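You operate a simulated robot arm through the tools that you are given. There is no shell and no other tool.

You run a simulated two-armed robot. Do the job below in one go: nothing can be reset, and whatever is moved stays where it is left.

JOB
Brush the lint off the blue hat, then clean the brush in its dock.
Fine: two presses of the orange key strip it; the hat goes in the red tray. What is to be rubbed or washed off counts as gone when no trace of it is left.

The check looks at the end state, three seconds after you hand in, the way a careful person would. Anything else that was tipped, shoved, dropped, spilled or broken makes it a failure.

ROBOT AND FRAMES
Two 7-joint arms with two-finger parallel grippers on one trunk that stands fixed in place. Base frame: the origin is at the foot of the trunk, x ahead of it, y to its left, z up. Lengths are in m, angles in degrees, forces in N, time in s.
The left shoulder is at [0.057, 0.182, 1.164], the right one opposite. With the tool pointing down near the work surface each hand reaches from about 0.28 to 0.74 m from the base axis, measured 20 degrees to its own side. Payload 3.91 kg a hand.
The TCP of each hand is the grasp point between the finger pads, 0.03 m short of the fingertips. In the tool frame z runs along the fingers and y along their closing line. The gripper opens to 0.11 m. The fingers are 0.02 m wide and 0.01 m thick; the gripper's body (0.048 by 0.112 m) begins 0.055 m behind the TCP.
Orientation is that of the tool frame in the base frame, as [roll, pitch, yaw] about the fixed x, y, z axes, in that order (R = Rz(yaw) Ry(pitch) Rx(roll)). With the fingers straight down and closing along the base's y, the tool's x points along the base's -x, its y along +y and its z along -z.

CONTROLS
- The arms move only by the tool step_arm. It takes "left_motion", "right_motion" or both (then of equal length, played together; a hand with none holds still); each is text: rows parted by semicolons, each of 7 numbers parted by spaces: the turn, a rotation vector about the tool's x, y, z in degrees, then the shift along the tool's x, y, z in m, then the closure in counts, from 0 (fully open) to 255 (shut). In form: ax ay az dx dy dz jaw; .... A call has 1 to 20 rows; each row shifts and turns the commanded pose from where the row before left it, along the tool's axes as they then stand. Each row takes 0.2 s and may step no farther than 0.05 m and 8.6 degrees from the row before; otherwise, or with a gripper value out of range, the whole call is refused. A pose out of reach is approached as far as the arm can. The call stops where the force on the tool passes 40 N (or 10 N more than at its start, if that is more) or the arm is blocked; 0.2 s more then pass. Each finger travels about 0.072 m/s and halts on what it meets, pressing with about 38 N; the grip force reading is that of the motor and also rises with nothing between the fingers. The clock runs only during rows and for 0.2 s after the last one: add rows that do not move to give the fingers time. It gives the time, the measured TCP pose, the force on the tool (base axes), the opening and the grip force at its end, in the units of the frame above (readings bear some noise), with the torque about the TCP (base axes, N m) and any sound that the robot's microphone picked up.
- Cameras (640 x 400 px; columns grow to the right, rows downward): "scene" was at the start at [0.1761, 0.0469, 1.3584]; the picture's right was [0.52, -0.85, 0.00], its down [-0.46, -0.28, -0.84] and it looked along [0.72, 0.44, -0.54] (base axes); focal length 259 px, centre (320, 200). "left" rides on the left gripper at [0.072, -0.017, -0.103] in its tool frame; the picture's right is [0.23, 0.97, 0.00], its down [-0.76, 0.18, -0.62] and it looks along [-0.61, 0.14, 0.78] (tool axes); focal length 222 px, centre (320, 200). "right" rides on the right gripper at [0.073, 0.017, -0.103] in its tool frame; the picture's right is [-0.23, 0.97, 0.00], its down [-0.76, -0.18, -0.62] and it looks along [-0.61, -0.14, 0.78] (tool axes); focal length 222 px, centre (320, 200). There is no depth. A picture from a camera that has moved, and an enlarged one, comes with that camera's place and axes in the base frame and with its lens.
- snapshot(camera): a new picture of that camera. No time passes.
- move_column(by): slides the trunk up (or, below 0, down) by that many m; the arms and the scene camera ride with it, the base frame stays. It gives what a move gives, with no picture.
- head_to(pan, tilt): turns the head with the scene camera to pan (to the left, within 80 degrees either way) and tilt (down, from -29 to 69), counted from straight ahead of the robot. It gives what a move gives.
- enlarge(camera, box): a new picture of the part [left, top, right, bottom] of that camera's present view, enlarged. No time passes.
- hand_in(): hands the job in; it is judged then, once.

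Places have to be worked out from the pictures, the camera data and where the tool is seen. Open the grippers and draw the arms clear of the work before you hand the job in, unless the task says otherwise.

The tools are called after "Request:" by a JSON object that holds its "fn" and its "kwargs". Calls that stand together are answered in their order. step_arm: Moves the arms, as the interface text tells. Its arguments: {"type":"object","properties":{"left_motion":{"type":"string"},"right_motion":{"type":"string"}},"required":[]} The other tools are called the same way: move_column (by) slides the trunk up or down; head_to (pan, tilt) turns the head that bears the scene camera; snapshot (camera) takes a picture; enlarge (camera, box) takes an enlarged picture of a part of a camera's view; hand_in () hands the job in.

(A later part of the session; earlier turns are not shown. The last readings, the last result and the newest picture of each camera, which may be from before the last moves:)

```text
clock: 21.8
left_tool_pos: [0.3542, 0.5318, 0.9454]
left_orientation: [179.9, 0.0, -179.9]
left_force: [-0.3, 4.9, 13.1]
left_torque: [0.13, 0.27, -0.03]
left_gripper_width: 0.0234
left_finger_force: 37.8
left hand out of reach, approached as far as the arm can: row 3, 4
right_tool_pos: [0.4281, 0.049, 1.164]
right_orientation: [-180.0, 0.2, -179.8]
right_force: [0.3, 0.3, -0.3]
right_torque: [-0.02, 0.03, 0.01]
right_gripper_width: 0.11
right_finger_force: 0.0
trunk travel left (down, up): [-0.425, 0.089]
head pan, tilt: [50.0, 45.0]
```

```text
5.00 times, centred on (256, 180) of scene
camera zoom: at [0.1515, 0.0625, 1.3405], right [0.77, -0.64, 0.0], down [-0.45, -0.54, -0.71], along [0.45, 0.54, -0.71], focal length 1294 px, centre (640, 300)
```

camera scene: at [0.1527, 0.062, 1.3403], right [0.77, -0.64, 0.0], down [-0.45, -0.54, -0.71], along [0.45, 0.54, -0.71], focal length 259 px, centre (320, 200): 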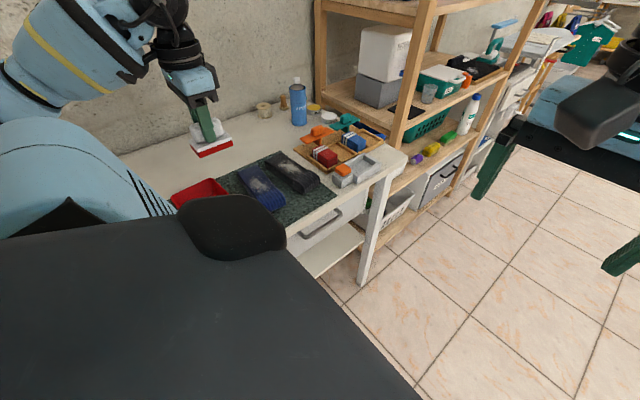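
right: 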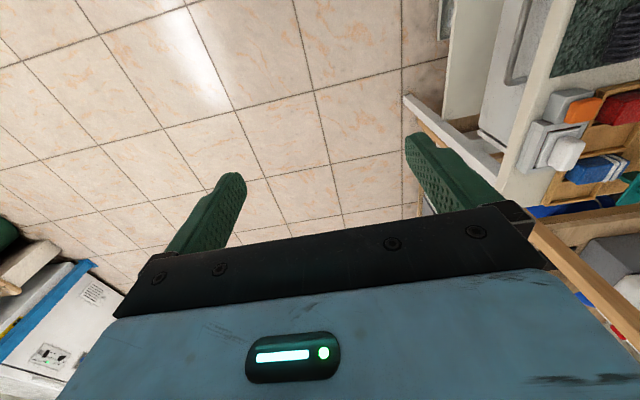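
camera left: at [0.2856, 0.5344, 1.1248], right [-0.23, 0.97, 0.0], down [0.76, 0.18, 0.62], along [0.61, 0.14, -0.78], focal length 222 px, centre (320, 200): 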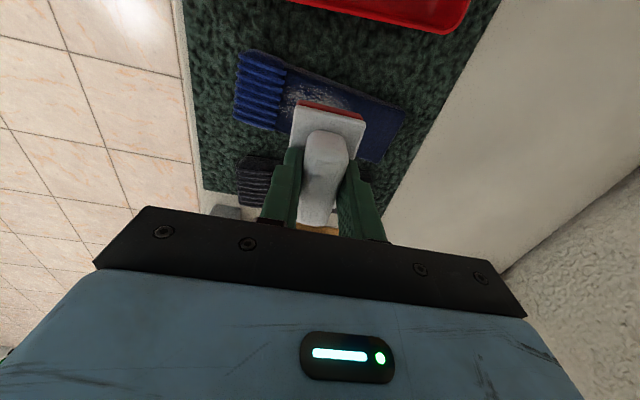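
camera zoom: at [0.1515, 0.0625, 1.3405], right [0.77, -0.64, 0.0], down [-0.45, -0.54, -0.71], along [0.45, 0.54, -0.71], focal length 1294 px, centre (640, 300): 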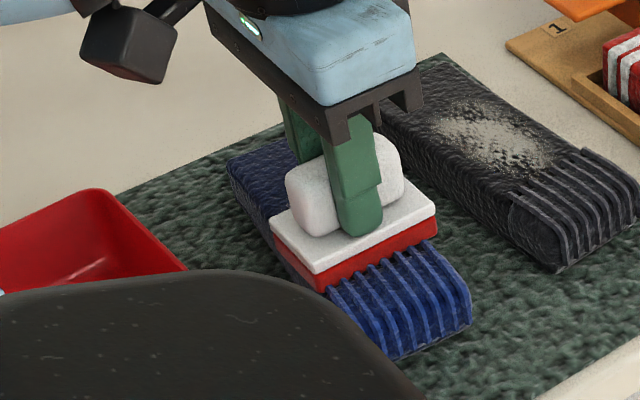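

The stroke hit a reach limit near y≈0.572, and the hat stayed put. I continue a couple of strokes within range, then lift to inspect.

Request:
{"fn": "step_arm", "kwargs": {"left_motion": "0 0 0 0 0.01 0 255; 0 0 0 0 0.01 0 255; 0 0 0 0 0.01 0 255; 0 0 0 0 0.008 0 255; 0 0 0 0 -0.01 0 255; 0 0 0 0 -0.01 0 255; 0 0 0 0 -0.01 0 255; 0 0 0 0 -0.008 0 255; 0 0 0 0 0 -0.03 255; 0 0 0 0 -0.04 -0.03 255; 0 0 0 0 -0.04 -0.03 255; 0 0 0 0 -0.04 -0.03 255; 0 0 0 0.02 -0.04 -0.02 255; 0 0 0 0 0 0 255"}}

Request:
{"fn": "enlarge", "kwargs": {"camera": "scene", "box": [200, 140, 312, 220]}}

Request:
{"fn": "enlarge", "kwargs": {"camera": "left", "box": [330, 80, 530, 240]}}

```text
clock: 24.8
left_tool_pos: [0.333, 0.3726, 1.0858]
left_orientation: [-179.9, -0.1, -179.8]
left_force: [-0.8, 0.1, -0.9]
left_torque: [-0.03, 0.01, 0.01]
left_gripper_width: 0.0231
left_finger_force: 38.5
right_tool_pos: [0.4299, 0.0501, 1.1619]
right_orientation: [-180.0, 0.0, -179.8]
right_force: [-0.1, -1.0, 0.0]
right_torque: [-0.03, 0.0, 0.0]
right_gripper_width: 0.11
right_finger_force: 0.0
trunk travel left (down, up): [-0.425, 0.089]
head pan, tilt: [50.0, 45.0]
```

```text
5.00 times, centred on (256, 180) of scene
camera zoom: at [0.1526, 0.0635, 1.3402], right [0.77, -0.64, 0.0], down [-0.45, -0.54, -0.71], along [0.45, 0.54, -0.71], focal length 1294 px, centre (640, 300)
```

zoom: 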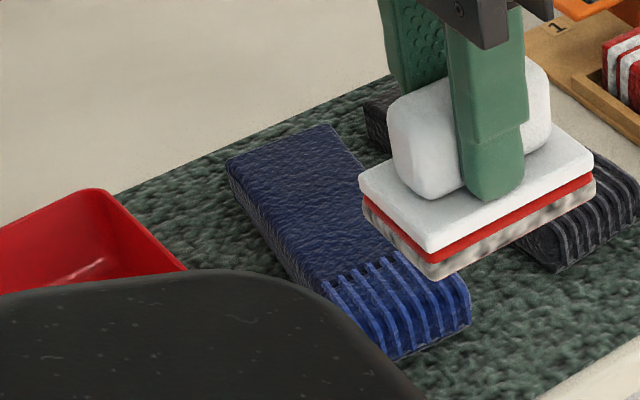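

```text
2.50 times, centred on (430, 160) of left
camera zoom: at [0.2611, 0.3546, 1.1889], right [-0.23, 0.97, 0.0], down [0.76, 0.18, 0.62], along [0.61, 0.14, -0.78], focal length 555 px, centre (45, 300)
```

zoom: 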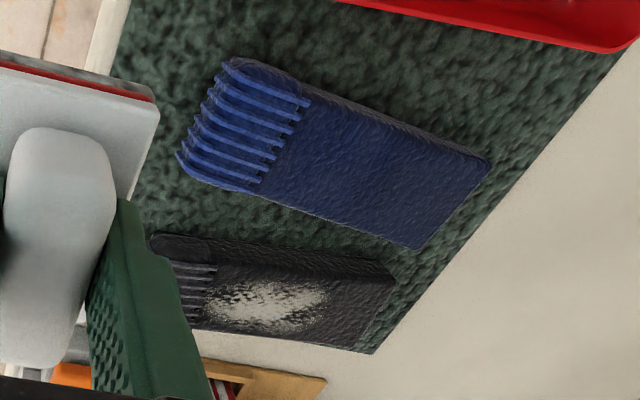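

The lint has moved onto the brush pad; the hat appears clean. I enlarge further for any remaining traces.

Request:
{"fn": "enlarge", "kwargs": {"camera": "scene", "box": [240, 160, 300, 214]}}

Request:
{"fn": "enlarge", "kwargs": {"camera": "left", "box": [395, 95, 530, 185]}}

```text
7.41 times, centred on (270, 187) of scene
camera zoom: at [0.1526, 0.0635, 1.3402], right [0.77, -0.64, 0.0], down [-0.45, -0.54, -0.71], along [0.45, 0.54, -0.71], focal length 1917 px, centre (690, 296)
```

zoom: 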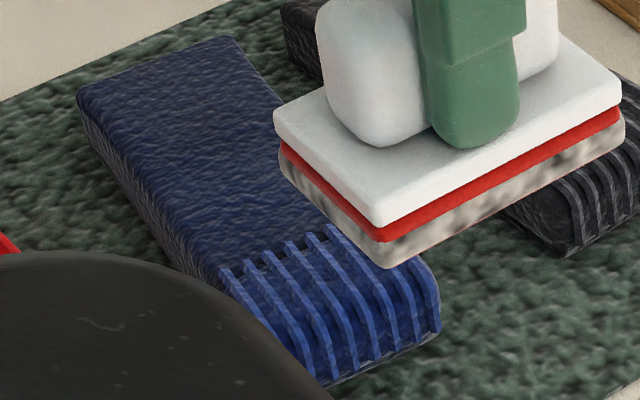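

```text
4.44 times, centred on (462, 140) of left
camera zoom: at [0.2611, 0.3546, 1.1889], right [-0.23, 0.97, 0.0], down [0.76, 0.18, 0.62], along [0.61, 0.14, -0.78], focal length 987 px, centre (-313, 467)
```

zoom: 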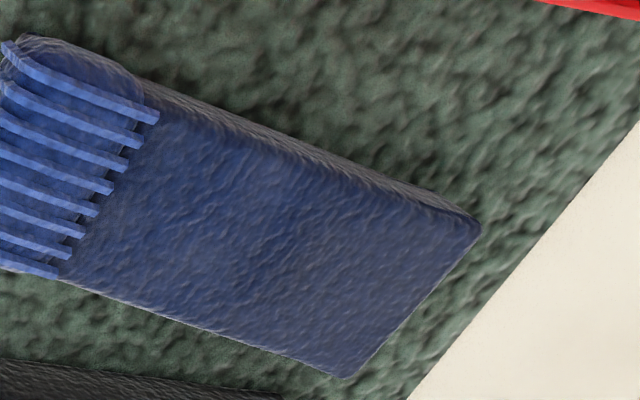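

The hat is clean and unmoved. I carry the brush back toward the dock at a safe height.

Request:
{"fn": "step_arm", "kwargs": {"left_motion": "0 0 0 -0.0381 0.01047 0.00514 255; 0 0 0 -0.0381 0.01047 0.00514 255; 0 0 0 -0.0381 0.01047 0.00514 255; 0 0 0 -0.0381 0.01047 0.00514 255; 0 0 0 -0.0381 0.01047 0.00514 255; 0 0 0 -0.0381 0.01047 0.00514 255; 0 0 0 -0.0381 0.01047 0.00514 255; 0 0 0 0 0 0.03 255; 0 0 0 0 0 0 255"}}

Request:
{"fn": "enlarge", "kwargs": {"camera": "scene", "box": [310, 100, 406, 180]}}

```text
clock: 26.8
left_tool_pos: [0.6007, 0.4449, 1.0202]
left_orientation: [179.9, 0.0, 179.9]
left_force: [-1.1, -0.1, -1.4]
left_torque: [0.01, 0.01, -0.02]
left_gripper_width: 0.0235
left_finger_force: 37.6
right_tool_pos: [0.4301, 0.0483, 1.1633]
right_orientation: [-180.0, 0.0, -179.9]
right_force: [0.0, 0.2, 0.0]
right_torque: [0.01, -0.01, -0.03]
right_gripper_width: 0.1101
right_finger_force: 0.0
trunk travel left (down, up): [-0.425, 0.089]
head pan, tilt: [50.0, 45.0]
```

```text
5.00 times, centred on (358, 140) of scene
camera zoom: at [0.1524, 0.0626, 1.3404], right [0.77, -0.64, 0.0], down [-0.45, -0.54, -0.71], along [0.45, 0.54, -0.71], focal length 1294 px, centre (130, 500)
```

zoom: 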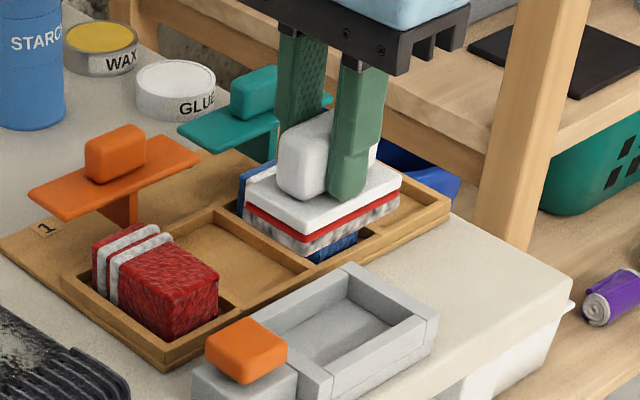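

The dock lies ahead and below. I move to directly above it and lower until the pad is ~2 cm above the dock walls.

Request:
{"fn": "step_arm", "kwargs": {"left_motion": "0 0 0 -0.013 0.0005 0.015 255; 0 0 0 -0.013 0.0005 0.015 255; 0 0 0 0 0 0.015 255; 0 0 0 0 0 0.010 255; 0 0 0 0 0 0 255"}}

Request:
{"fn": "enlarge", "kwargs": {"camera": "scene", "box": [330, 130, 394, 170]}}

Request:
{"fn": "enlarge", "kwargs": {"camera": "left", "box": [240, 40, 400, 200]}}

```text
clock: 28.0
left_tool_pos: [0.6267, 0.4457, 0.9647]
left_orientation: [-180.0, 0.0, -179.9]
left_force: [0.2, 0.6, -1.2]
left_torque: [0.01, 0.01, -0.02]
left_gripper_width: 0.0236
left_finger_force: 38.0
right_tool_pos: [0.4298, 0.0492, 1.163]
right_orientation: [179.9, 0.0, -179.8]
right_force: [0.1, 0.8, -0.5]
right_torque: [0.0, 0.0, 0.0]
right_gripper_width: 0.1103
right_finger_force: 0.1
trunk travel left (down, up): [-0.425, 0.089]
head pan, tilt: [50.0, 45.0]
```

```text
10.00 times, centred on (362, 150) of scene
camera zoom: at [0.1519, 0.0628, 1.3404], right [0.77, -0.64, 0.0], down [-0.45, -0.54, -0.71], along [0.45, 0.54, -0.71], focal length 2588 px, centre (-100, 700)
```

zoom: 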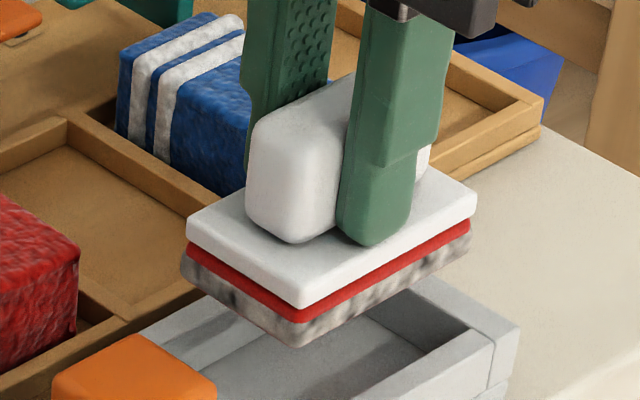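

```text
2.50 times, centred on (320, 120) of left
camera zoom: at [0.5541, 0.4292, 1.0682], right [-0.23, 0.97, 0.0], down [0.76, 0.18, 0.62], along [0.61, 0.14, -0.78], focal length 555 px, centre (320, 400)
```

zoom: 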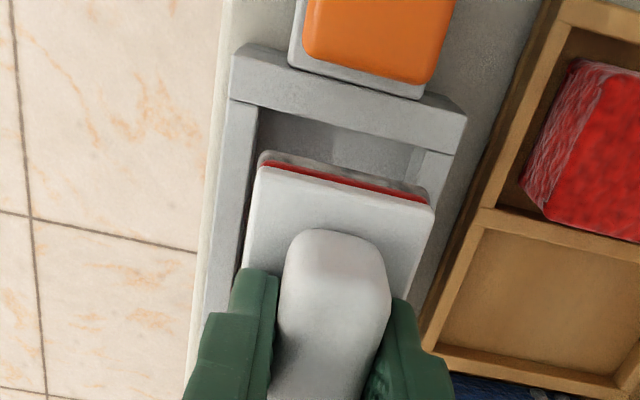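

Aligned as at pick-up. I lower straight into the dock in small steps to TCP z≈0.928.

Request:
{"fn": "step_arm", "kwargs": {"left_motion": "0 0 0 0 0 0.008 255; 0 0 0 0 0 0.008 255; 0 0 0 0 0 0.007 255; 0 0 0 0 0 0.007 255; 0 0 0 0 0 0.004 255; 0 0 0 0 0 0 255"}}

Request:
{"fn": "enlarge", "kwargs": {"camera": "scene", "box": [330, 130, 394, 170]}}

```text
clock: 29.4
left_tool_pos: [0.6277, 0.4463, 0.9309]
left_orientation: [179.9, 0.1, -179.9]
left_force: [-0.3, 0.3, -0.9]
left_torque: [0.01, -0.04, 0.02]
left_gripper_width: 0.0234
left_finger_force: 37.9
right_tool_pos: [0.4298, 0.0494, 1.1637]
right_orientation: [-180.0, -0.1, -179.9]
right_force: [0.2, 0.1, 0.0]
right_torque: [0.01, 0.0, 0.01]
right_gripper_width: 0.1102
right_finger_force: 0.0
trunk travel left (down, up): [-0.425, 0.089]
head pan, tilt: [50.0, 45.0]
```

```text
10.00 times, centred on (362, 150) of scene
camera zoom: at [0.1522, 0.0629, 1.3403], right [0.77, -0.64, 0.0], down [-0.45, -0.54, -0.71], along [0.45, 0.54, -0.71], focal length 2588 px, centre (-100, 700)
```

zoom: 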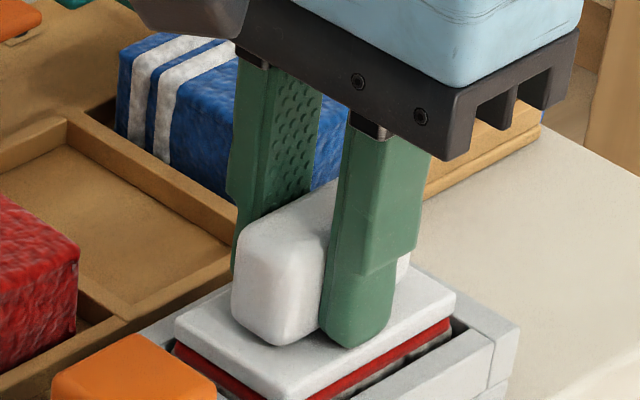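

The brush is in the dock, about 4 mm above fully seated, with no side forces. I lower the last few mm.

Request:
{"fn": "step_arm", "kwargs": {"left_motion": "0 0 0 0 0 0.002 255; 0 0 0 0 0 0.0015 255; 0 0 0 0 0 0 255"}}

Request:
{"fn": "enlarge", "kwargs": {"camera": "scene", "box": [330, 130, 394, 170]}}

```text
clock: 30.2
left_tool_pos: [0.6264, 0.4468, 0.9264]
left_orientation: [180.0, 0.0, -180.0]
left_force: [0.4, -0.3, -0.9]
left_torque: [0.02, 0.04, -0.03]
left_gripper_width: 0.0235
left_finger_force: 38.1
right_tool_pos: [0.4289, 0.0496, 1.1636]
right_orientation: [179.9, -0.1, -179.9]
right_force: [0.3, 0.4, 0.2]
right_torque: [-0.02, 0.01, 0.01]
right_gripper_width: 0.1099
right_finger_force: 0.0
trunk travel left (down, up): [-0.425, 0.089]
head pan, tilt: [50.0, 45.0]
```

```text
10.00 times, centred on (362, 150) of scene
camera zoom: at [0.1522, 0.0629, 1.3403], right [0.77, -0.64, 0.0], down [-0.45, -0.54, -0.71], along [0.45, 0.54, -0.71], focal length 2588 px, centre (-100, 700)
```

zoom: 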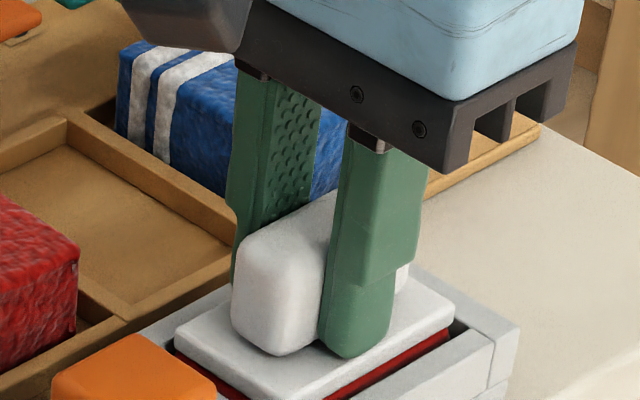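

It now matches the original seated height. I open the fingers part-way and rise.

Request:
{"fn": "step_arm", "kwargs": {"left_motion": "0 0 0 0 0 0 140; 0 0 0 0 0 0 140; 0 0 0 0 0 0 140; 0 0 0 0 0 -0.01 140; 0 0 0 0 0 -0.02 140; 0 0 0 0 0 -0.025 140; 0 0 0 0 0 0 140"}}

Request:
{"fn": "enlarge", "kwargs": {"camera": "scene", "box": [310, 120, 406, 180]}}

Request:
{"fn": "enlarge", "kwargs": {"camera": "left", "box": [240, 40, 400, 200]}}

```text
clock: 31.8
left_tool_pos: [0.6272, 0.4459, 0.9834]
left_orientation: [-180.0, 0.0, 179.9]
left_force: [0.9, 0.8, 0.0]
left_torque: [0.02, 0.03, -0.02]
left_gripper_width: 0.0497
left_finger_force: 0.0
right_tool_pos: [0.4296, 0.0499, 1.1638]
right_orientation: [180.0, 0.0, -179.9]
right_force: [-0.4, -0.6, -0.2]
right_torque: [0.01, 0.02, -0.02]
right_gripper_width: 0.11
right_finger_force: 0.0
trunk travel left (down, up): [-0.425, 0.089]
head pan, tilt: [50.0, 45.0]
```

```text
6.67 times, centred on (358, 150) of scene
camera zoom: at [0.1524, 0.063, 1.3403], right [0.77, -0.64, 0.0], down [-0.45, -0.54, -0.71], along [0.45, 0.54, -0.71], focal length 1726 px, centre (67, 533)
```

zoom: 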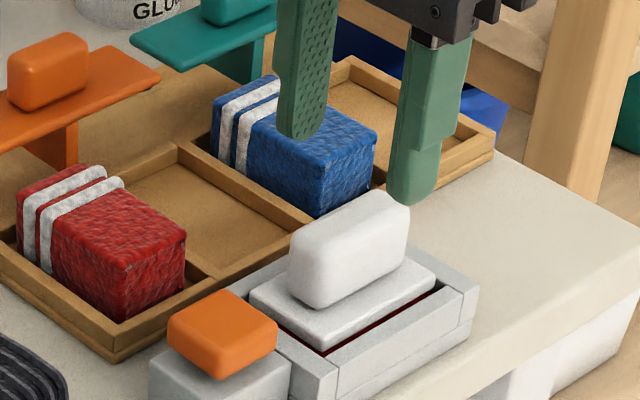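

```text
2.50 times, centred on (320, 120) of left
camera zoom: at [0.5542, 0.4302, 1.0862], right [-0.23, 0.97, 0.0], down [0.76, 0.18, 0.62], along [0.61, 0.14, -0.78], focal length 555 px, centre (320, 400)
```

zoom: 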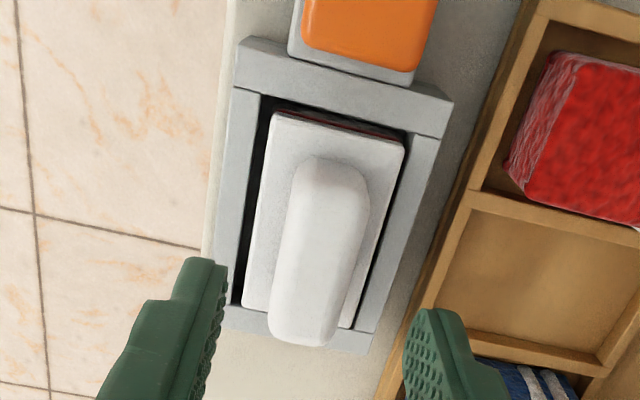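

The brush is released and seated properly. I move back over the orange key with the fingers closing shut.

Request:
{"fn": "step_arm", "kwargs": {"left_motion": "0 0 0 0.035 0.0005 0 255; 0 0 0 0.035 0.0005 0 255; 0 0 0 0 0 0.015 255; 0 0 0 0 0 0.01 255; 0 0 0 0 0 0 255"}}

Request:
{"fn": "enlarge", "kwargs": {"camera": "scene", "box": [310, 120, 406, 190]}}

Request:
{"fn": "enlarge", "kwargs": {"camera": "left", "box": [240, 90, 400, 200]}}

```text
clock: 33.0
left_tool_pos: [0.5583, 0.4486, 0.9574]
left_orientation: [180.0, 0.0, 180.0]
left_force: [0.1, 0.0, -0.7]
left_torque: [0.0, 0.0, 0.01]
left_gripper_width: 0.0
left_finger_force: 37.5
right_tool_pos: [0.4296, 0.0502, 1.1629]
right_orientation: [179.9, 0.0, -179.9]
right_force: [-0.4, -0.2, -0.1]
right_torque: [-0.03, 0.01, 0.0]
right_gripper_width: 0.1103
right_finger_force: 0.0
trunk travel left (down, up): [-0.425, 0.089]
head pan, tilt: [50.0, 45.0]
```

```text
5.71 times, centred on (358, 155) of scene
camera zoom: at [0.1523, 0.0628, 1.3403], right [0.77, -0.64, 0.0], down [-0.45, -0.54, -0.71], along [0.45, 0.54, -0.71], focal length 1479 px, centre (103, 457)
```

zoom: 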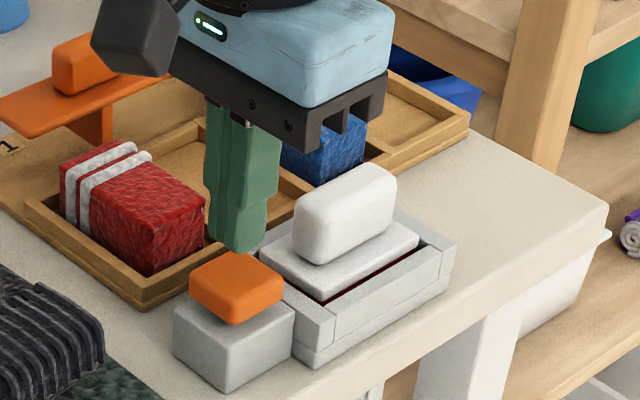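

```text
3.64 times, centred on (320, 145) of left
camera zoom: at [0.4846, 0.4312, 1.0602], right [-0.23, 0.97, 0.0], down [0.76, 0.18, 0.62], along [0.61, 0.14, -0.78], focal length 808 px, centre (320, 400)
```

zoom: 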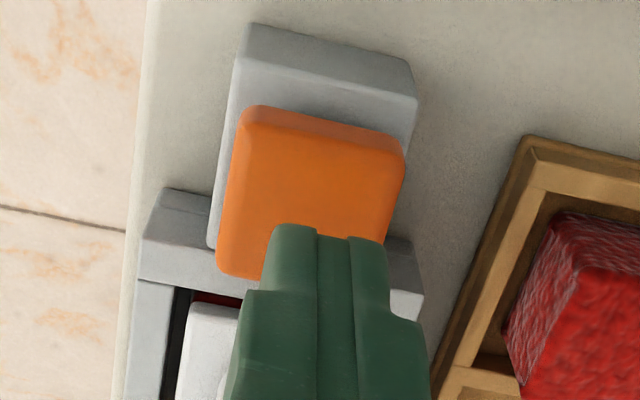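

The shut fingertips are ~2 cm above the key, within 3 mm of its centre. I correct by 2.5 mm and press slowly down.

Request:
{"fn": "step_arm", "kwargs": {"left_motion": "0 0 0 0.002 -0.0025 0.008 255; 0 0 0 0 0 0.008 255; 0 0 0 0 0 0.004 255; 0 0 0 0 0 0.002 255; 0 0 0 0 0 0.002 255; 0 0 0 0 0 0.002 255"}}

Request:
{"fn": "enlarge", "kwargs": {"camera": "scene", "box": [310, 120, 406, 190]}}

```text
clock: 34.4
left_tool_pos: [0.5563, 0.446, 0.9319]
left_orientation: [180.0, 0.1, -179.9]
left_force: [-0.4, 0.3, 4.0]
left_torque: [0.02, -0.01, 0.0]
left_gripper_width: 0.0001
left_finger_force: 38.0
right_tool_pos: [0.4289, 0.0482, 1.1631]
right_orientation: [-179.9, 0.1, -179.8]
right_force: [-0.3, 0.4, 0.2]
right_torque: [-0.01, -0.01, -0.01]
right_gripper_width: 0.1099
right_finger_force: 0.0
trunk travel left (down, up): [-0.425, 0.089]
head pan, tilt: [50.0, 45.0]
heard: click
```

```text
5.71 times, centred on (358, 155) of scene
camera zoom: at [0.152, 0.0626, 1.3404], right [0.77, -0.64, 0.0], down [-0.45, -0.54, -0.71], along [0.45, 0.54, -0.71], focal length 1479 px, centre (103, 457)
```

zoom: 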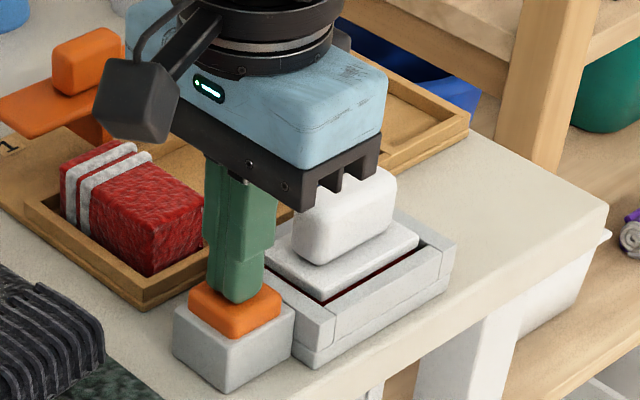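

A click was heard at ~4 N: the first press registered. I rise fully off the key, pause, and press once more.

Request:
{"fn": "step_arm", "kwargs": {"left_motion": "0 0 0 0 0 -0.01 255; 0 0 0 0 0 -0.01 255; 0 0 0 0 0 0 255; 0 0 0 0 0 0 255"}}

Request:
{"fn": "enlarge", "kwargs": {"camera": "scene", "box": [310, 120, 406, 190]}}

```text
clock: 35.4
left_tool_pos: [0.5556, 0.4446, 0.9512]
left_orientation: [-180.0, 0.1, -180.0]
left_force: [1.2, 0.1, -0.3]
left_torque: [-0.01, 0.01, -0.01]
left_gripper_width: 0.0
left_finger_force: 37.8
right_tool_pos: [0.4288, 0.0485, 1.1634]
right_orientation: [180.0, 0.0, -179.9]
right_force: [-0.2, -0.6, 0.0]
right_torque: [-0.01, -0.03, 0.02]
right_gripper_width: 0.1102
right_finger_force: 0.0
trunk travel left (down, up): [-0.425, 0.089]
head pan, tilt: [50.0, 45.0]
```

```text
5.71 times, centred on (358, 155) of scene
camera zoom: at [0.1521, 0.0628, 1.3403], right [0.77, -0.64, 0.0], down [-0.45, -0.54, -0.71], along [0.45, 0.54, -0.71], focal length 1479 px, centre (103, 457)
```

zoom: 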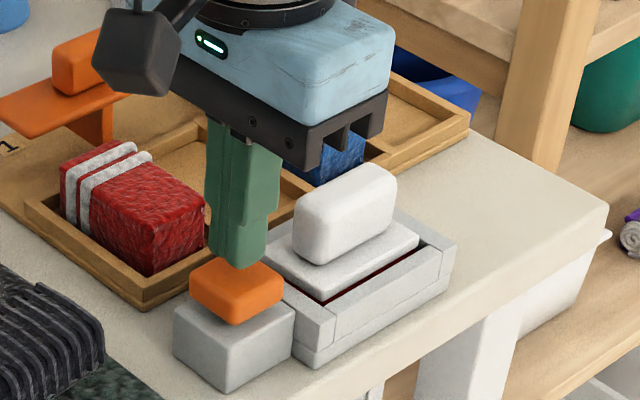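

The key sprang back up. Now the second press, identical depth.

Request:
{"fn": "step_arm", "kwargs": {"left_motion": "0 0 0 0 0 0.008 255; 0 0 0 0 0 0.006 255; 0 0 0 0 0 0.002 255; 0 0 0 0 0 0.002 255; 0 0 0 0 0 0.002 255"}}

```text
clock: 36.6
left_tool_pos: [0.5551, 0.4453, 0.9323]
left_orientation: [180.0, 0.0, -179.9]
left_force: [1.9, 0.6, 3.5]
left_torque: [-0.03, -0.03, -0.01]
left_gripper_width: 0.0
left_finger_force: 37.8
right_tool_pos: [0.4288, 0.0487, 1.1628]
right_orientation: [-180.0, 0.1, -179.9]
right_force: [0.4, 0.1, -0.1]
right_torque: [-0.03, -0.01, -0.01]
right_gripper_width: 0.1101
right_finger_force: 0.1
trunk travel left (down, up): [-0.425, 0.089]
head pan, tilt: [50.0, 45.0]
heard: click
```

Second click heard. I rise, then go back over the handle with the fingers part open, to lift the brush briefly and verify that the pad is clean.

Request:
{"fn": "step_arm", "kwargs": {"left_motion": "0 0 0 0 0 -0.015 255; 0 0 0 0 0 -0.018 255; 0 0 0 0 0 -0.018 140; 0 0 0 -0.0355 0.0005 0 140; 0 0 0 -0.0355 0.0005 0 140; 0 0 0 0 0 0 140; 0 0 0 0 0 0 140"}}

Request:
{"fn": "enlarge", "kwargs": {"camera": "left", "box": [240, 40, 400, 200]}}

Request:
{"fn": "enlarge", "kwargs": {"camera": "scene", "box": [310, 120, 406, 190]}}

```text
clock: 37.9
left_tool_pos: [0.6019, 0.478, 0.9613]
left_orientation: [174.4, -4.8, -178.6]
left_force: [-2.1, -4.0, 11.0]
left_torque: [-0.49, 0.01, -0.15]
left_gripper_width: 0.0513
left_finger_force: 2.1
right_tool_pos: [0.4282, 0.0496, 1.1634]
right_orientation: [179.9, 0.2, 180.0]
right_force: [0.8, 1.3, 0.0]
right_torque: [-0.01, 0.0, 0.0]
right_gripper_width: 0.1099
right_finger_force: 0.0
trunk travel left (down, up): [-0.425, 0.089]
head pan, tilt: [50.0, 45.0]
stopped in row 6 (left hand): the force on the tool passed its limit at 176 N (the readings are from after the stop); the commanded pose is now the measured one
```

```text
2.50 times, centred on (320, 120) of left
camera zoom: at [0.5384, 0.4481, 1.0676], right [-0.24, 0.96, 0.12], down [0.81, 0.13, 0.57], along [0.54, 0.23, -0.81], focal length 555 px, centre (320, 400)
```

zoom: 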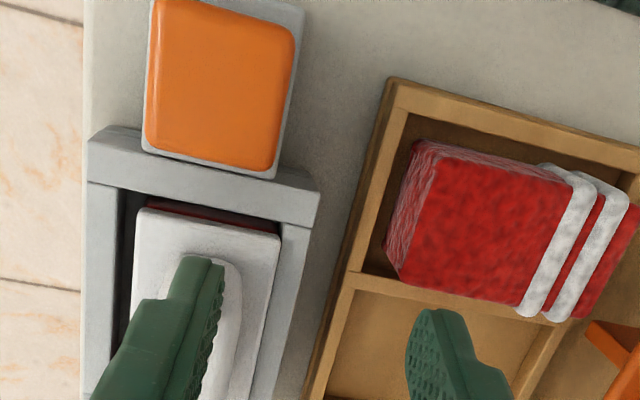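

```text
5.71 times, centred on (358, 155) of scene
camera zoom: at [0.1508, 0.0628, 1.3406], right [0.77, -0.64, 0.0], down [-0.45, -0.54, -0.71], along [0.45, 0.54, -0.71], focal length 1479 px, centre (103, 457)
```

zoom: 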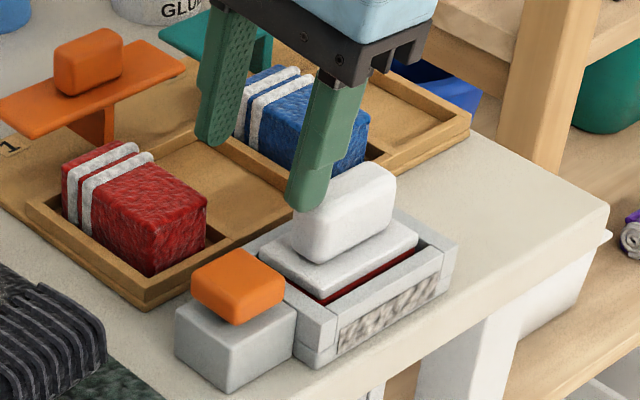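

An unexpected force event stopped the move and left the hand tilted near the handle; objects seem unmoved, and lint now shows in the dock's front window. I look at full views to find what was contacted before moving.

Request:
{"fn": "snapshot", "kwargs": {"camera": "scene"}}

Request:
{"fn": "snapshot", "kwargs": {"camera": "left"}}

Request:
{"fn": "snapshot", "kwargs": {"camera": "right"}}

Request:
{"fn": "enlarge", "kwargs": {"camera": "scene", "box": [330, 130, 394, 190]}}

```text
taken
camera scene: at [0.1508, 0.0628, 1.3406], right [0.77, -0.64, 0.0], down [-0.45, -0.54, -0.71], along [0.45, 0.54, -0.71], focal length 259 px, centre (320, 200)
```

scene: 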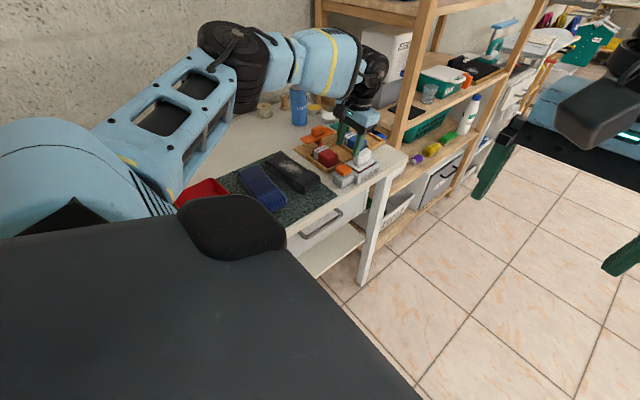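

```text
taken
camera left: at [0.5384, 0.4481, 1.0676], right [-0.24, 0.96, 0.12], down [0.81, 0.13, 0.57], along [0.54, 0.23, -0.81], focal length 222 px, centre (320, 200)
```

left: 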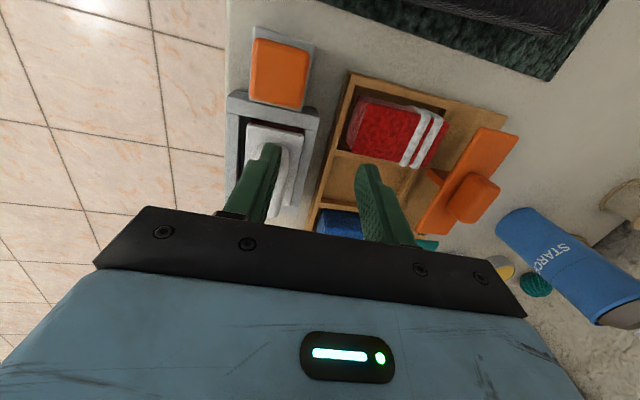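

```text
taken
camera right: at [0.3565, 0.0665, 1.2664], right [0.23, 0.97, 0.0], down [0.76, -0.18, 0.62], along [0.61, -0.14, -0.78], focal length 222 px, centre (320, 200)
```

right: 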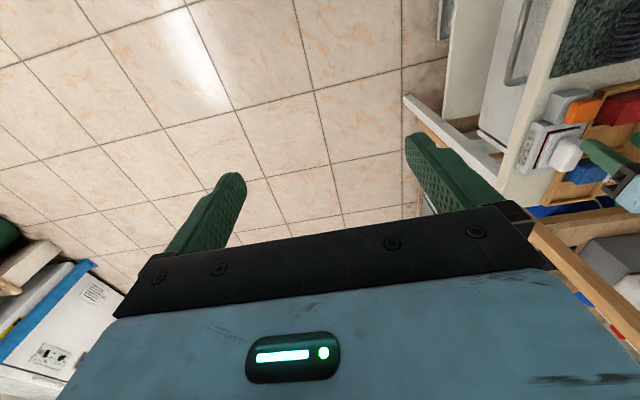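

```text
6.67 times, centred on (362, 160) of scene
camera zoom: at [0.1508, 0.0628, 1.3406], right [0.77, -0.64, 0.0], down [-0.45, -0.54, -0.71], along [0.45, 0.54, -0.71], focal length 1726 px, centre (40, 467)
```

zoom: 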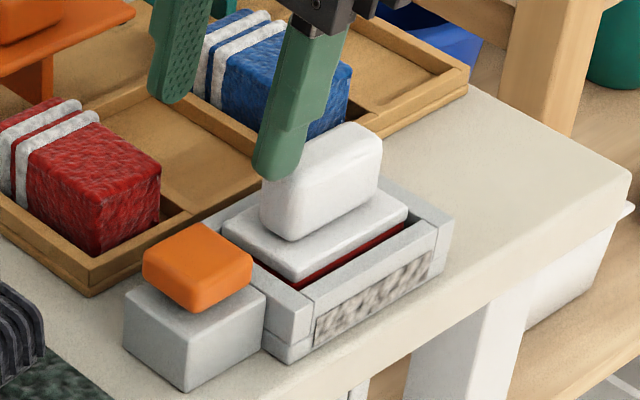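

Fingertip is lightly resting on the handle top; the forearm or wrist most likely touched the shelf with the elbow now swung outward. I back off gently upward and away from the shelf.

Request:
{"fn": "step_arm", "kwargs": {"left_motion": "0 0 0 0 0 -0.008 140; 0 0 0 0 0 -0.01 140; 0 0 0 0.005 0 -0.01 140; 0 0 0 0 0 0 140"}}

Request:
{"fn": "enlarge", "kwargs": {"camera": "scene", "box": [290, 20, 450, 200]}}

```text
clock: 38.9
left_tool_pos: [0.5998, 0.4755, 0.9877]
left_orientation: [174.0, -4.9, -178.6]
left_force: [-0.1, -0.3, 0.3]
left_torque: [-0.01, -0.03, 0.0]
left_gripper_width: 0.0496
left_finger_force: 0.0
right_tool_pos: [0.4294, 0.0497, 1.1641]
right_orientation: [-180.0, -0.1, 180.0]
right_force: [-0.3, -0.5, -0.4]
right_torque: [0.01, 0.01, 0.0]
right_gripper_width: 0.11
right_finger_force: 0.1
trunk travel left (down, up): [-0.425, 0.089]
head pan, tilt: [50.0, 45.0]
```

```text
2.22 times, centred on (370, 110) of scene
camera zoom: at [0.1523, 0.0628, 1.3403], right [0.77, -0.64, 0.0], down [-0.45, -0.54, -0.71], along [0.45, 0.54, -0.71], focal length 575 px, centre (209, 400)
```

zoom: 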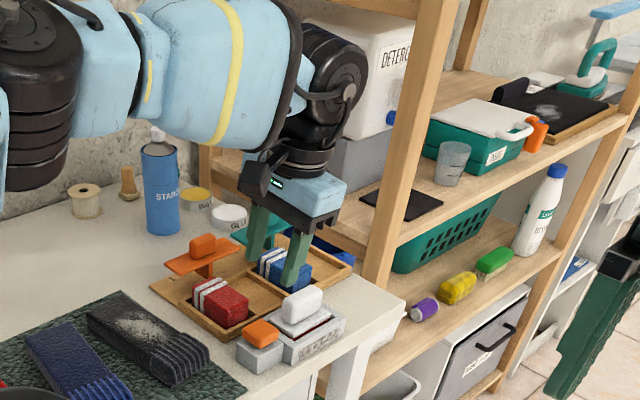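

The hand is free again with no forces. I compare the dock, brush and neighbours against the earlier view to check nothing was shifted.

Request:
{"fn": "enlarge", "kwargs": {"camera": "scene", "box": [310, 120, 406, 190]}}

Request:
{"fn": "enlarge", "kwargs": {"camera": "right", "box": [500, 60, 640, 240]}}

Request:
{"fn": "enlarge", "kwargs": {"camera": "left", "box": [200, 10, 400, 220]}}

```text
5.71 times, centred on (358, 155) of scene
camera zoom: at [0.1523, 0.0628, 1.3403], right [0.77, -0.64, 0.0], down [-0.45, -0.54, -0.71], along [0.45, 0.54, -0.71], focal length 1479 px, centre (103, 457)
```

zoom: 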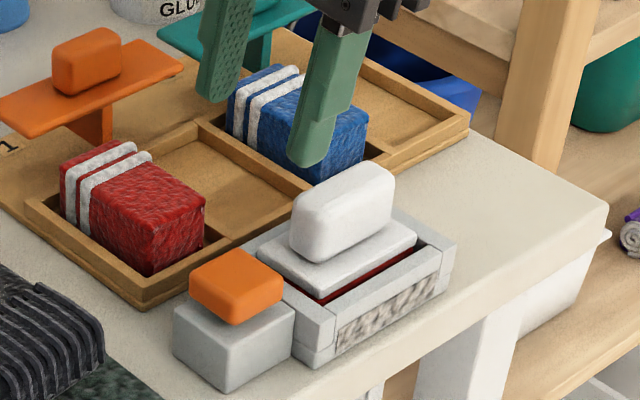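

```text
2.22 times, centred on (570, 150) of right
camera zoom: at [0.358, 0.0666, 1.2658], right [0.23, 0.97, 0.0], down [0.76, -0.18, 0.62], along [0.61, -0.14, -0.78], focal length 494 px, centre (-236, 311)
```

zoom: 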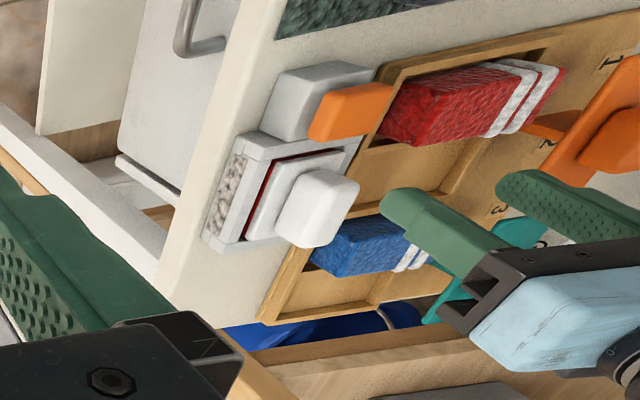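

```text
1.90 times, centred on (300, 115) of left
camera zoom: at [0.5368, 0.4458, 1.0939], right [-0.24, 0.96, 0.12], down [0.81, 0.13, 0.57], along [0.53, 0.23, -0.81], focal length 423 px, centre (358, 362)
```

zoom: 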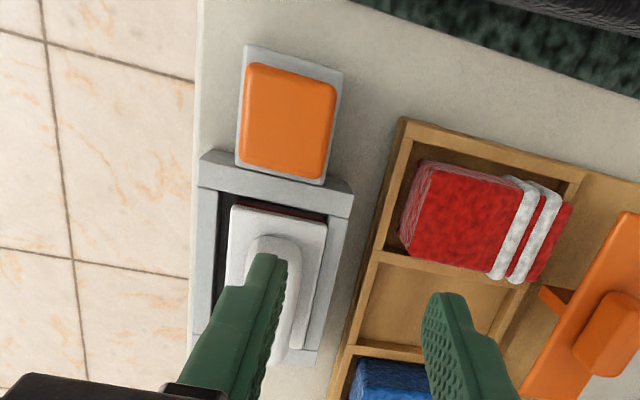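

The dock is unmoved; the brush merely slid ~3 mm within its well and is still level and seated, with the stripped lint in the dock's window. I retreat upward and away from the shelf, levelling the tool.

Request:
{"fn": "step_arm", "kwargs": {"left_motion": "0 0 0 0.015 0 -0.03 140; 0 0 0 0.015 0 -0.03 140; 5.9 -5 0 0.01 0 0 140; 0 0 0 0.04 0 0 140; 0 0 0 0.04 0 0 140; 0 0 0 0.04 0 0 140; 0 0 0 0 0 0 140"}}

Request:
{"fn": "snapshot", "kwargs": {"camera": "scene"}}

Request:
{"fn": "enlarge", "kwargs": {"camera": "scene", "box": [310, 120, 406, 190]}}

```text
clock: 40.5
left_tool_pos: [0.4456, 0.4653, 1.0496]
left_orientation: [-179.9, 0.2, -178.7]
left_force: [-0.7, -0.3, -0.4]
left_torque: [-0.02, 0.0, 0.01]
left_gripper_width: 0.0498
left_finger_force: 0.0
right_tool_pos: [0.4302, 0.0497, 1.1638]
right_orientation: [180.0, 0.0, 180.0]
right_force: [0.5, -0.1, 0.2]
right_torque: [0.02, 0.01, -0.02]
right_gripper_width: 0.11
right_finger_force: 0.0
trunk travel left (down, up): [-0.425, 0.089]
head pan, tilt: [50.0, 45.0]
```

```text
taken
camera scene: at [0.153, 0.0626, 1.3402], right [0.77, -0.64, 0.0], down [-0.45, -0.54, -0.71], along [0.45, 0.54, -0.71], focal length 259 px, centre (320, 200)
```

scene: 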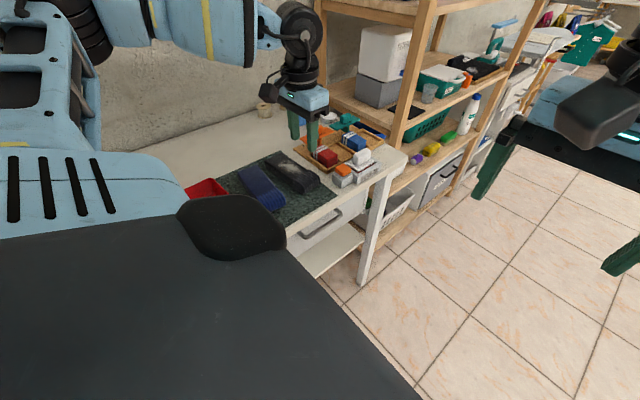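

```text
5.71 times, centred on (358, 155) of scene
camera zoom: at [0.153, 0.0626, 1.3402], right [0.77, -0.64, 0.0], down [-0.45, -0.54, -0.71], along [0.45, 0.54, -0.71], focal length 1479 px, centre (103, 457)
```

zoom: 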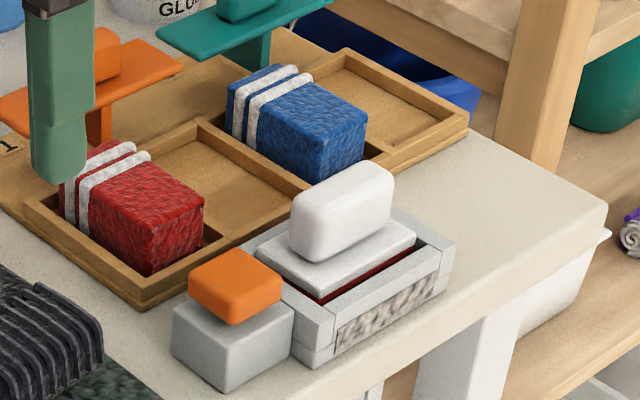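

All bench items look in place. I now rotate the hand by ~89° so the fingers close across the hat's width (along base x), staying high.

Request:
{"fn": "step_arm", "kwargs": {"left_motion": "0 0 0 0.03 0 -0.02 60; 0 0 0 0.03 0 -0.02 60; 0 0 -8.06 0 0 0 60; 0 0 -8.06 0 0 0 60; 0 0 -8.06 0 0 0 60; 0 0 -8.06 0 0 0 60; 0 0 -8.06 0 0 0 60; 0 0 -8.06 0 0 0 60; 0 0 -8.06 0 0 0 60; 0 0 -8.06 0 0 0 60; 0 0 -8.06 0 0 0 60; 0 0 -8.06 0 0 0 60; 0 0 -8.06 0 0 0 60; 0 0 0 0 0 0 60"}}

Request:
{"fn": "snapshot", "kwargs": {"camera": "left"}}

Request:
{"fn": "snapshot", "kwargs": {"camera": "scene"}}

```text
clock: 43.5
left_tool_pos: [0.3842, 0.4646, 1.0888]
left_orientation: [-179.9, 0.0, -90.1]
left_force: [0.5, 0.0, 0.0]
left_torque: [0.0, -0.01, 0.0]
left_gripper_width: 0.0843
left_finger_force: 0.0
right_tool_pos: [0.4286, 0.0489, 1.1619]
right_orientation: [179.9, 0.0, 180.0]
right_force: [0.8, 0.8, 0.5]
right_torque: [-0.04, 0.0, 0.0]
right_gripper_width: 0.1101
right_finger_force: 0.1
trunk travel left (down, up): [-0.425, 0.089]
head pan, tilt: [50.0, 45.0]
```

```text
taken
camera left: at [0.4013, 0.3921, 1.1927], right [-0.97, -0.23, 0.0], down [-0.18, 0.76, 0.62], along [-0.14, 0.61, -0.78], focal length 222 px, centre (320, 200)
```

left: 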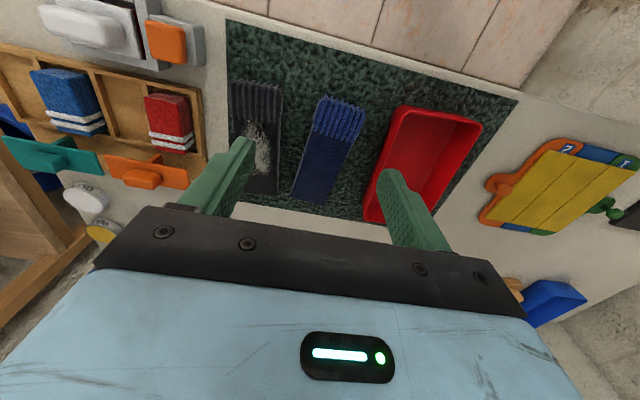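

```text
taken
camera scene: at [0.1522, 0.0629, 1.3403], right [0.77, -0.64, 0.0], down [-0.45, -0.54, -0.71], along [0.45, 0.54, -0.71], focal length 259 px, centre (320, 200)
```

scene: 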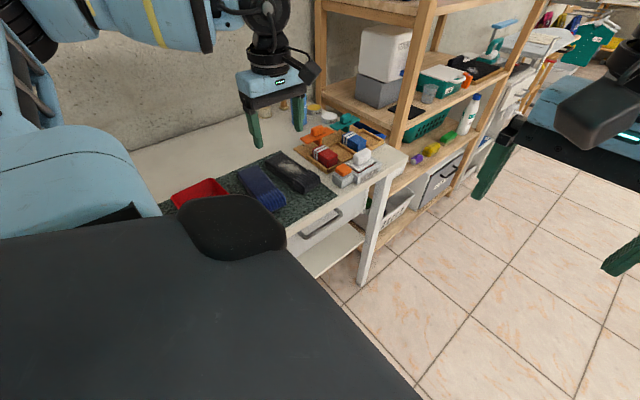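

A good view of both the hat and tray from the hand. I enlarge to measure them.

Request:
{"fn": "enlarge", "kwargs": {"camera": "left", "box": [270, 70, 510, 230]}}

Request:
{"fn": "enlarge", "kwargs": {"camera": "left", "box": [30, 0, 230, 160]}}

Request:
{"fn": "enlarge", "kwargs": {"camera": "scene", "box": [150, 130, 342, 250]}}

```text
2.50 times, centred on (390, 150) of left
camera zoom: at [0.4013, 0.3921, 1.1927], right [-0.97, -0.23, 0.0], down [-0.18, 0.76, 0.62], along [-0.14, 0.61, -0.78], focal length 555 px, centre (145, 325)
```

zoom: 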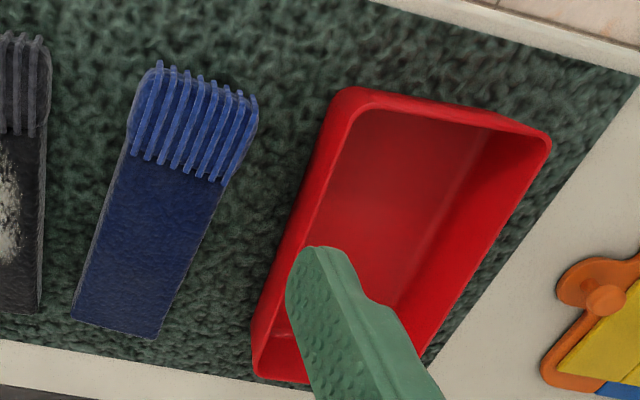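

```text
2.50 times, centred on (130, 80) of left
camera zoom: at [0.4013, 0.3921, 1.1927], right [-0.97, -0.23, 0.0], down [-0.18, 0.76, 0.62], along [-0.14, 0.61, -0.78], focal length 555 px, centre (795, 500)
```

zoom: 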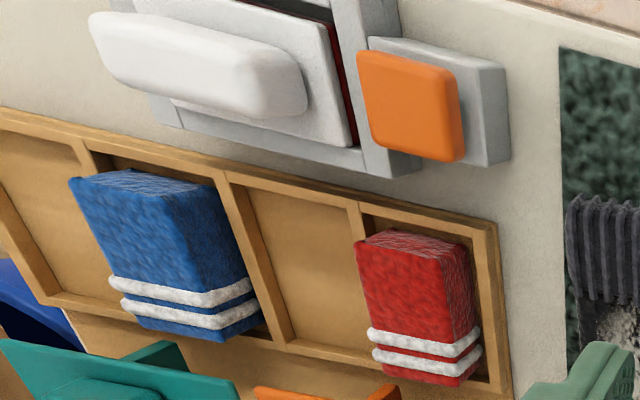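

```text
3.33 times, centred on (246, 190) of scene
camera zoom: at [0.1522, 0.0629, 1.3403], right [0.77, -0.64, 0.0], down [-0.45, -0.54, -0.71], along [0.45, 0.54, -0.71], focal length 863 px, centre (567, 233)
```

zoom: 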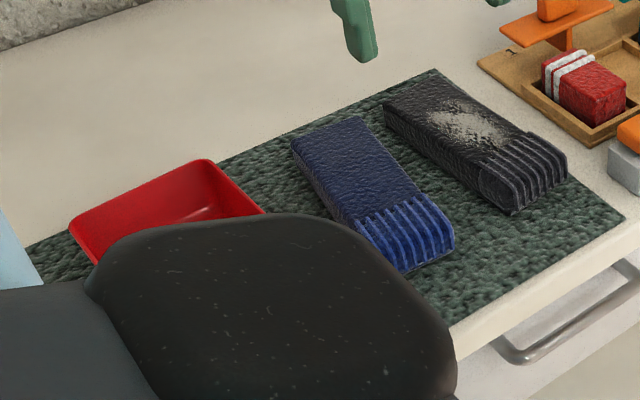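

Hat: centre ≈[0.357, 0.5525], ~0.174×0.06 m, axis leaning ~5° toward +x; tray: centre ≈[0.22, 0.548], rim ≈0.19×0.11 at z≈0.898, axis leaning ~4° the other way. I move above the hat, align the fingers with it and narrow them to ~75 mm.

Request:
{"fn": "step_arm", "kwargs": {"left_motion": "0 0 0 -0.0293 0.0091 0.0296 81; 0 0 0 -0.0293 0.0091 0.0296 81; 0 0 0 -0.0293 0.0091 0.0296 81; 0 0 5.3 0 0 0 81; 0 0 0 0 0 0 81"}}

Request:
{"fn": "snapshot", "kwargs": {"camera": "left"}}

Request:
{"fn": "enlarge", "kwargs": {"camera": "scene", "box": [150, 100, 342, 220]}}

```text
clock: 44.7
left_tool_pos: [0.3576, 0.5512, 1.0009]
left_orientation: [-179.9, -0.1, -95.5]
left_force: [-0.1, -0.5, -1.3]
left_torque: [-0.01, -0.02, 0.01]
left_gripper_width: 0.0747
left_finger_force: 0.0
right_tool_pos: [0.4304, 0.0495, 1.1639]
right_orientation: [180.0, 0.0, 180.0]
right_force: [-0.9, -0.4, 0.2]
right_torque: [0.04, 0.04, 0.04]
right_gripper_width: 0.1099
right_finger_force: 0.0
trunk travel left (down, up): [-0.425, 0.089]
head pan, tilt: [50.0, 45.0]
```

```text
taken
camera left: at [0.3669, 0.4784, 1.1038], right [-0.99, -0.13, 0.0], down [-0.11, 0.78, 0.62], along [-0.08, 0.62, -0.78], focal length 222 px, centre (320, 200)
```

left: 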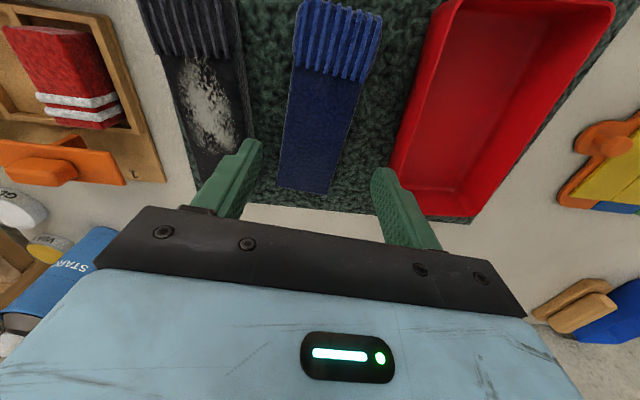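

```text
3.33 times, centred on (246, 160) of scene
camera zoom: at [0.152, 0.063, 1.3404], right [0.77, -0.64, 0.0], down [-0.45, -0.54, -0.71], along [0.45, 0.54, -0.71], focal length 863 px, centre (567, 333)
```

zoom: 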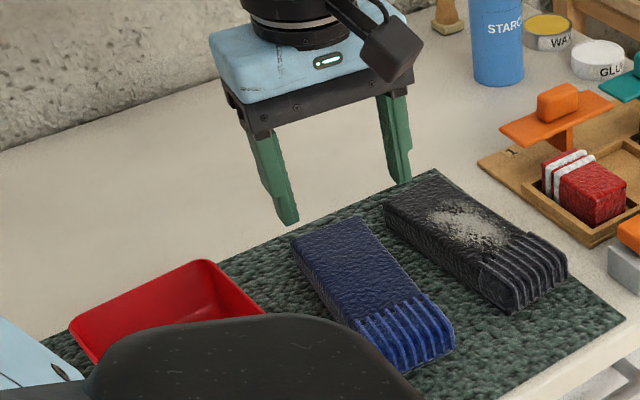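

Alignment checks out (hat centre ≈[0.358, 0.5545]). I descend so the fingertips come just below the hat's top, then look.

Request:
{"fn": "step_arm", "kwargs": {"left_motion": "0 0 0 -0.001 0 0.03 81; 0 0 0 -0.001 0 0.03 81; 0 0 0 0 0 0.02 81; 0 0 0 0 0 0.01 81; 0 0 0 0 0 0 81"}}

Request:
{"fn": "enlarge", "kwargs": {"camera": "scene", "box": [200, 130, 312, 210]}}

Request:
{"fn": "enlarge", "kwargs": {"camera": "left", "box": [220, 60, 420, 220]}}

```text
clock: 45.9
left_tool_pos: [0.3584, 0.5539, 0.9098]
left_orientation: [-179.9, 0.0, -95.4]
left_force: [-0.5, 0.2, 0.3]
left_torque: [0.0, -0.01, 0.01]
left_gripper_width: 0.075
left_finger_force: 0.1
right_tool_pos: [0.4298, 0.0486, 1.1633]
right_orientation: [180.0, 0.0, 179.9]
right_force: [-0.4, -0.2, 0.6]
right_torque: [-0.02, 0.0, 0.02]
right_gripper_width: 0.1099
right_finger_force: 0.0
trunk travel left (down, up): [-0.425, 0.089]
head pan, tilt: [50.0, 45.0]
```

```text
5.00 times, centred on (256, 170) of scene
camera zoom: at [0.1521, 0.0628, 1.3404], right [0.77, -0.64, 0.0], down [-0.45, -0.54, -0.71], along [0.45, 0.54, -0.71], focal length 1294 px, centre (640, 350)
```

zoom: 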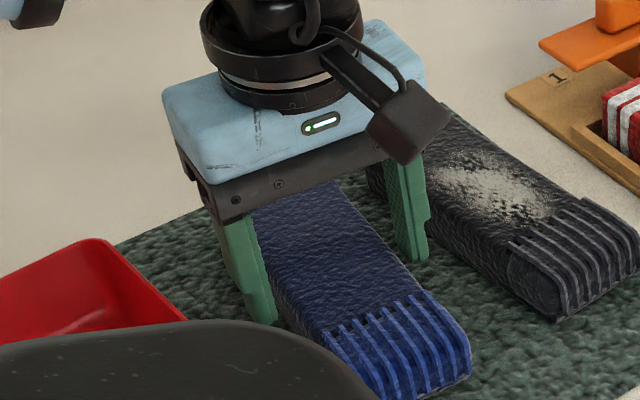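

```text
2.50 times, centred on (320, 140) of left
camera zoom: at [0.368, 0.4799, 1.0138], right [-0.99, -0.13, 0.0], down [-0.11, 0.78, 0.62], along [-0.08, 0.62, -0.78], focal length 555 px, centre (320, 350)
```

zoom: 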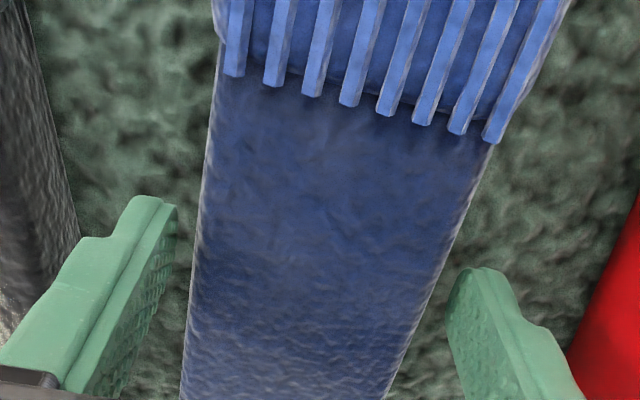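

The fingers straddle the hat cleanly, with clearance to the black hat. I lower another 11 mm gently.

Request:
{"fn": "step_arm", "kwargs": {"left_motion": "0 0 0 0 0 0.003 81; 0 0 0 0 0 0.003 81; 0 0 0 0 0 0.003 81; 0 0 0 0 0 0.002 81; 0 0 0 0 0 0 81"}}

Request:
{"fn": "enlarge", "kwargs": {"camera": "scene", "box": [200, 130, 312, 210]}}

```text
clock: 47.1
left_tool_pos: [0.3587, 0.5536, 0.8999]
left_orientation: [-179.9, -0.1, -95.5]
left_force: [-1.0, -0.4, 0.5]
left_torque: [0.03, 0.02, 0.0]
left_gripper_width: 0.0748
left_finger_force: 0.2
right_tool_pos: [0.4292, 0.0486, 1.1632]
right_orientation: [-180.0, 0.0, -179.9]
right_force: [0.1, 0.1, -0.6]
right_torque: [0.0, 0.01, 0.0]
right_gripper_width: 0.11
right_finger_force: 0.1
trunk travel left (down, up): [-0.425, 0.089]
head pan, tilt: [50.0, 45.0]
```

```text
5.00 times, centred on (256, 170) of scene
camera zoom: at [0.1521, 0.0628, 1.3403], right [0.77, -0.64, 0.0], down [-0.45, -0.54, -0.71], along [0.45, 0.54, -0.71], focal length 1294 px, centre (640, 350)
```

zoom: 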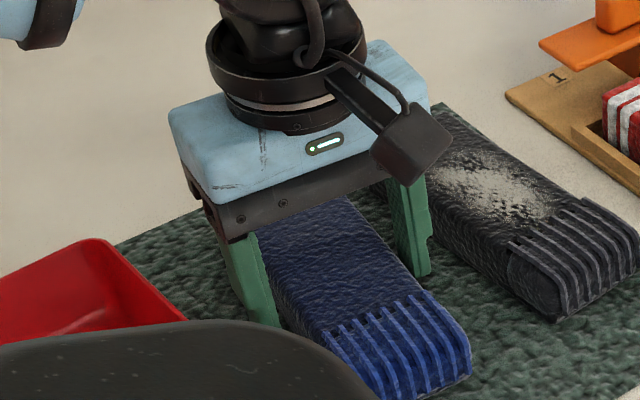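

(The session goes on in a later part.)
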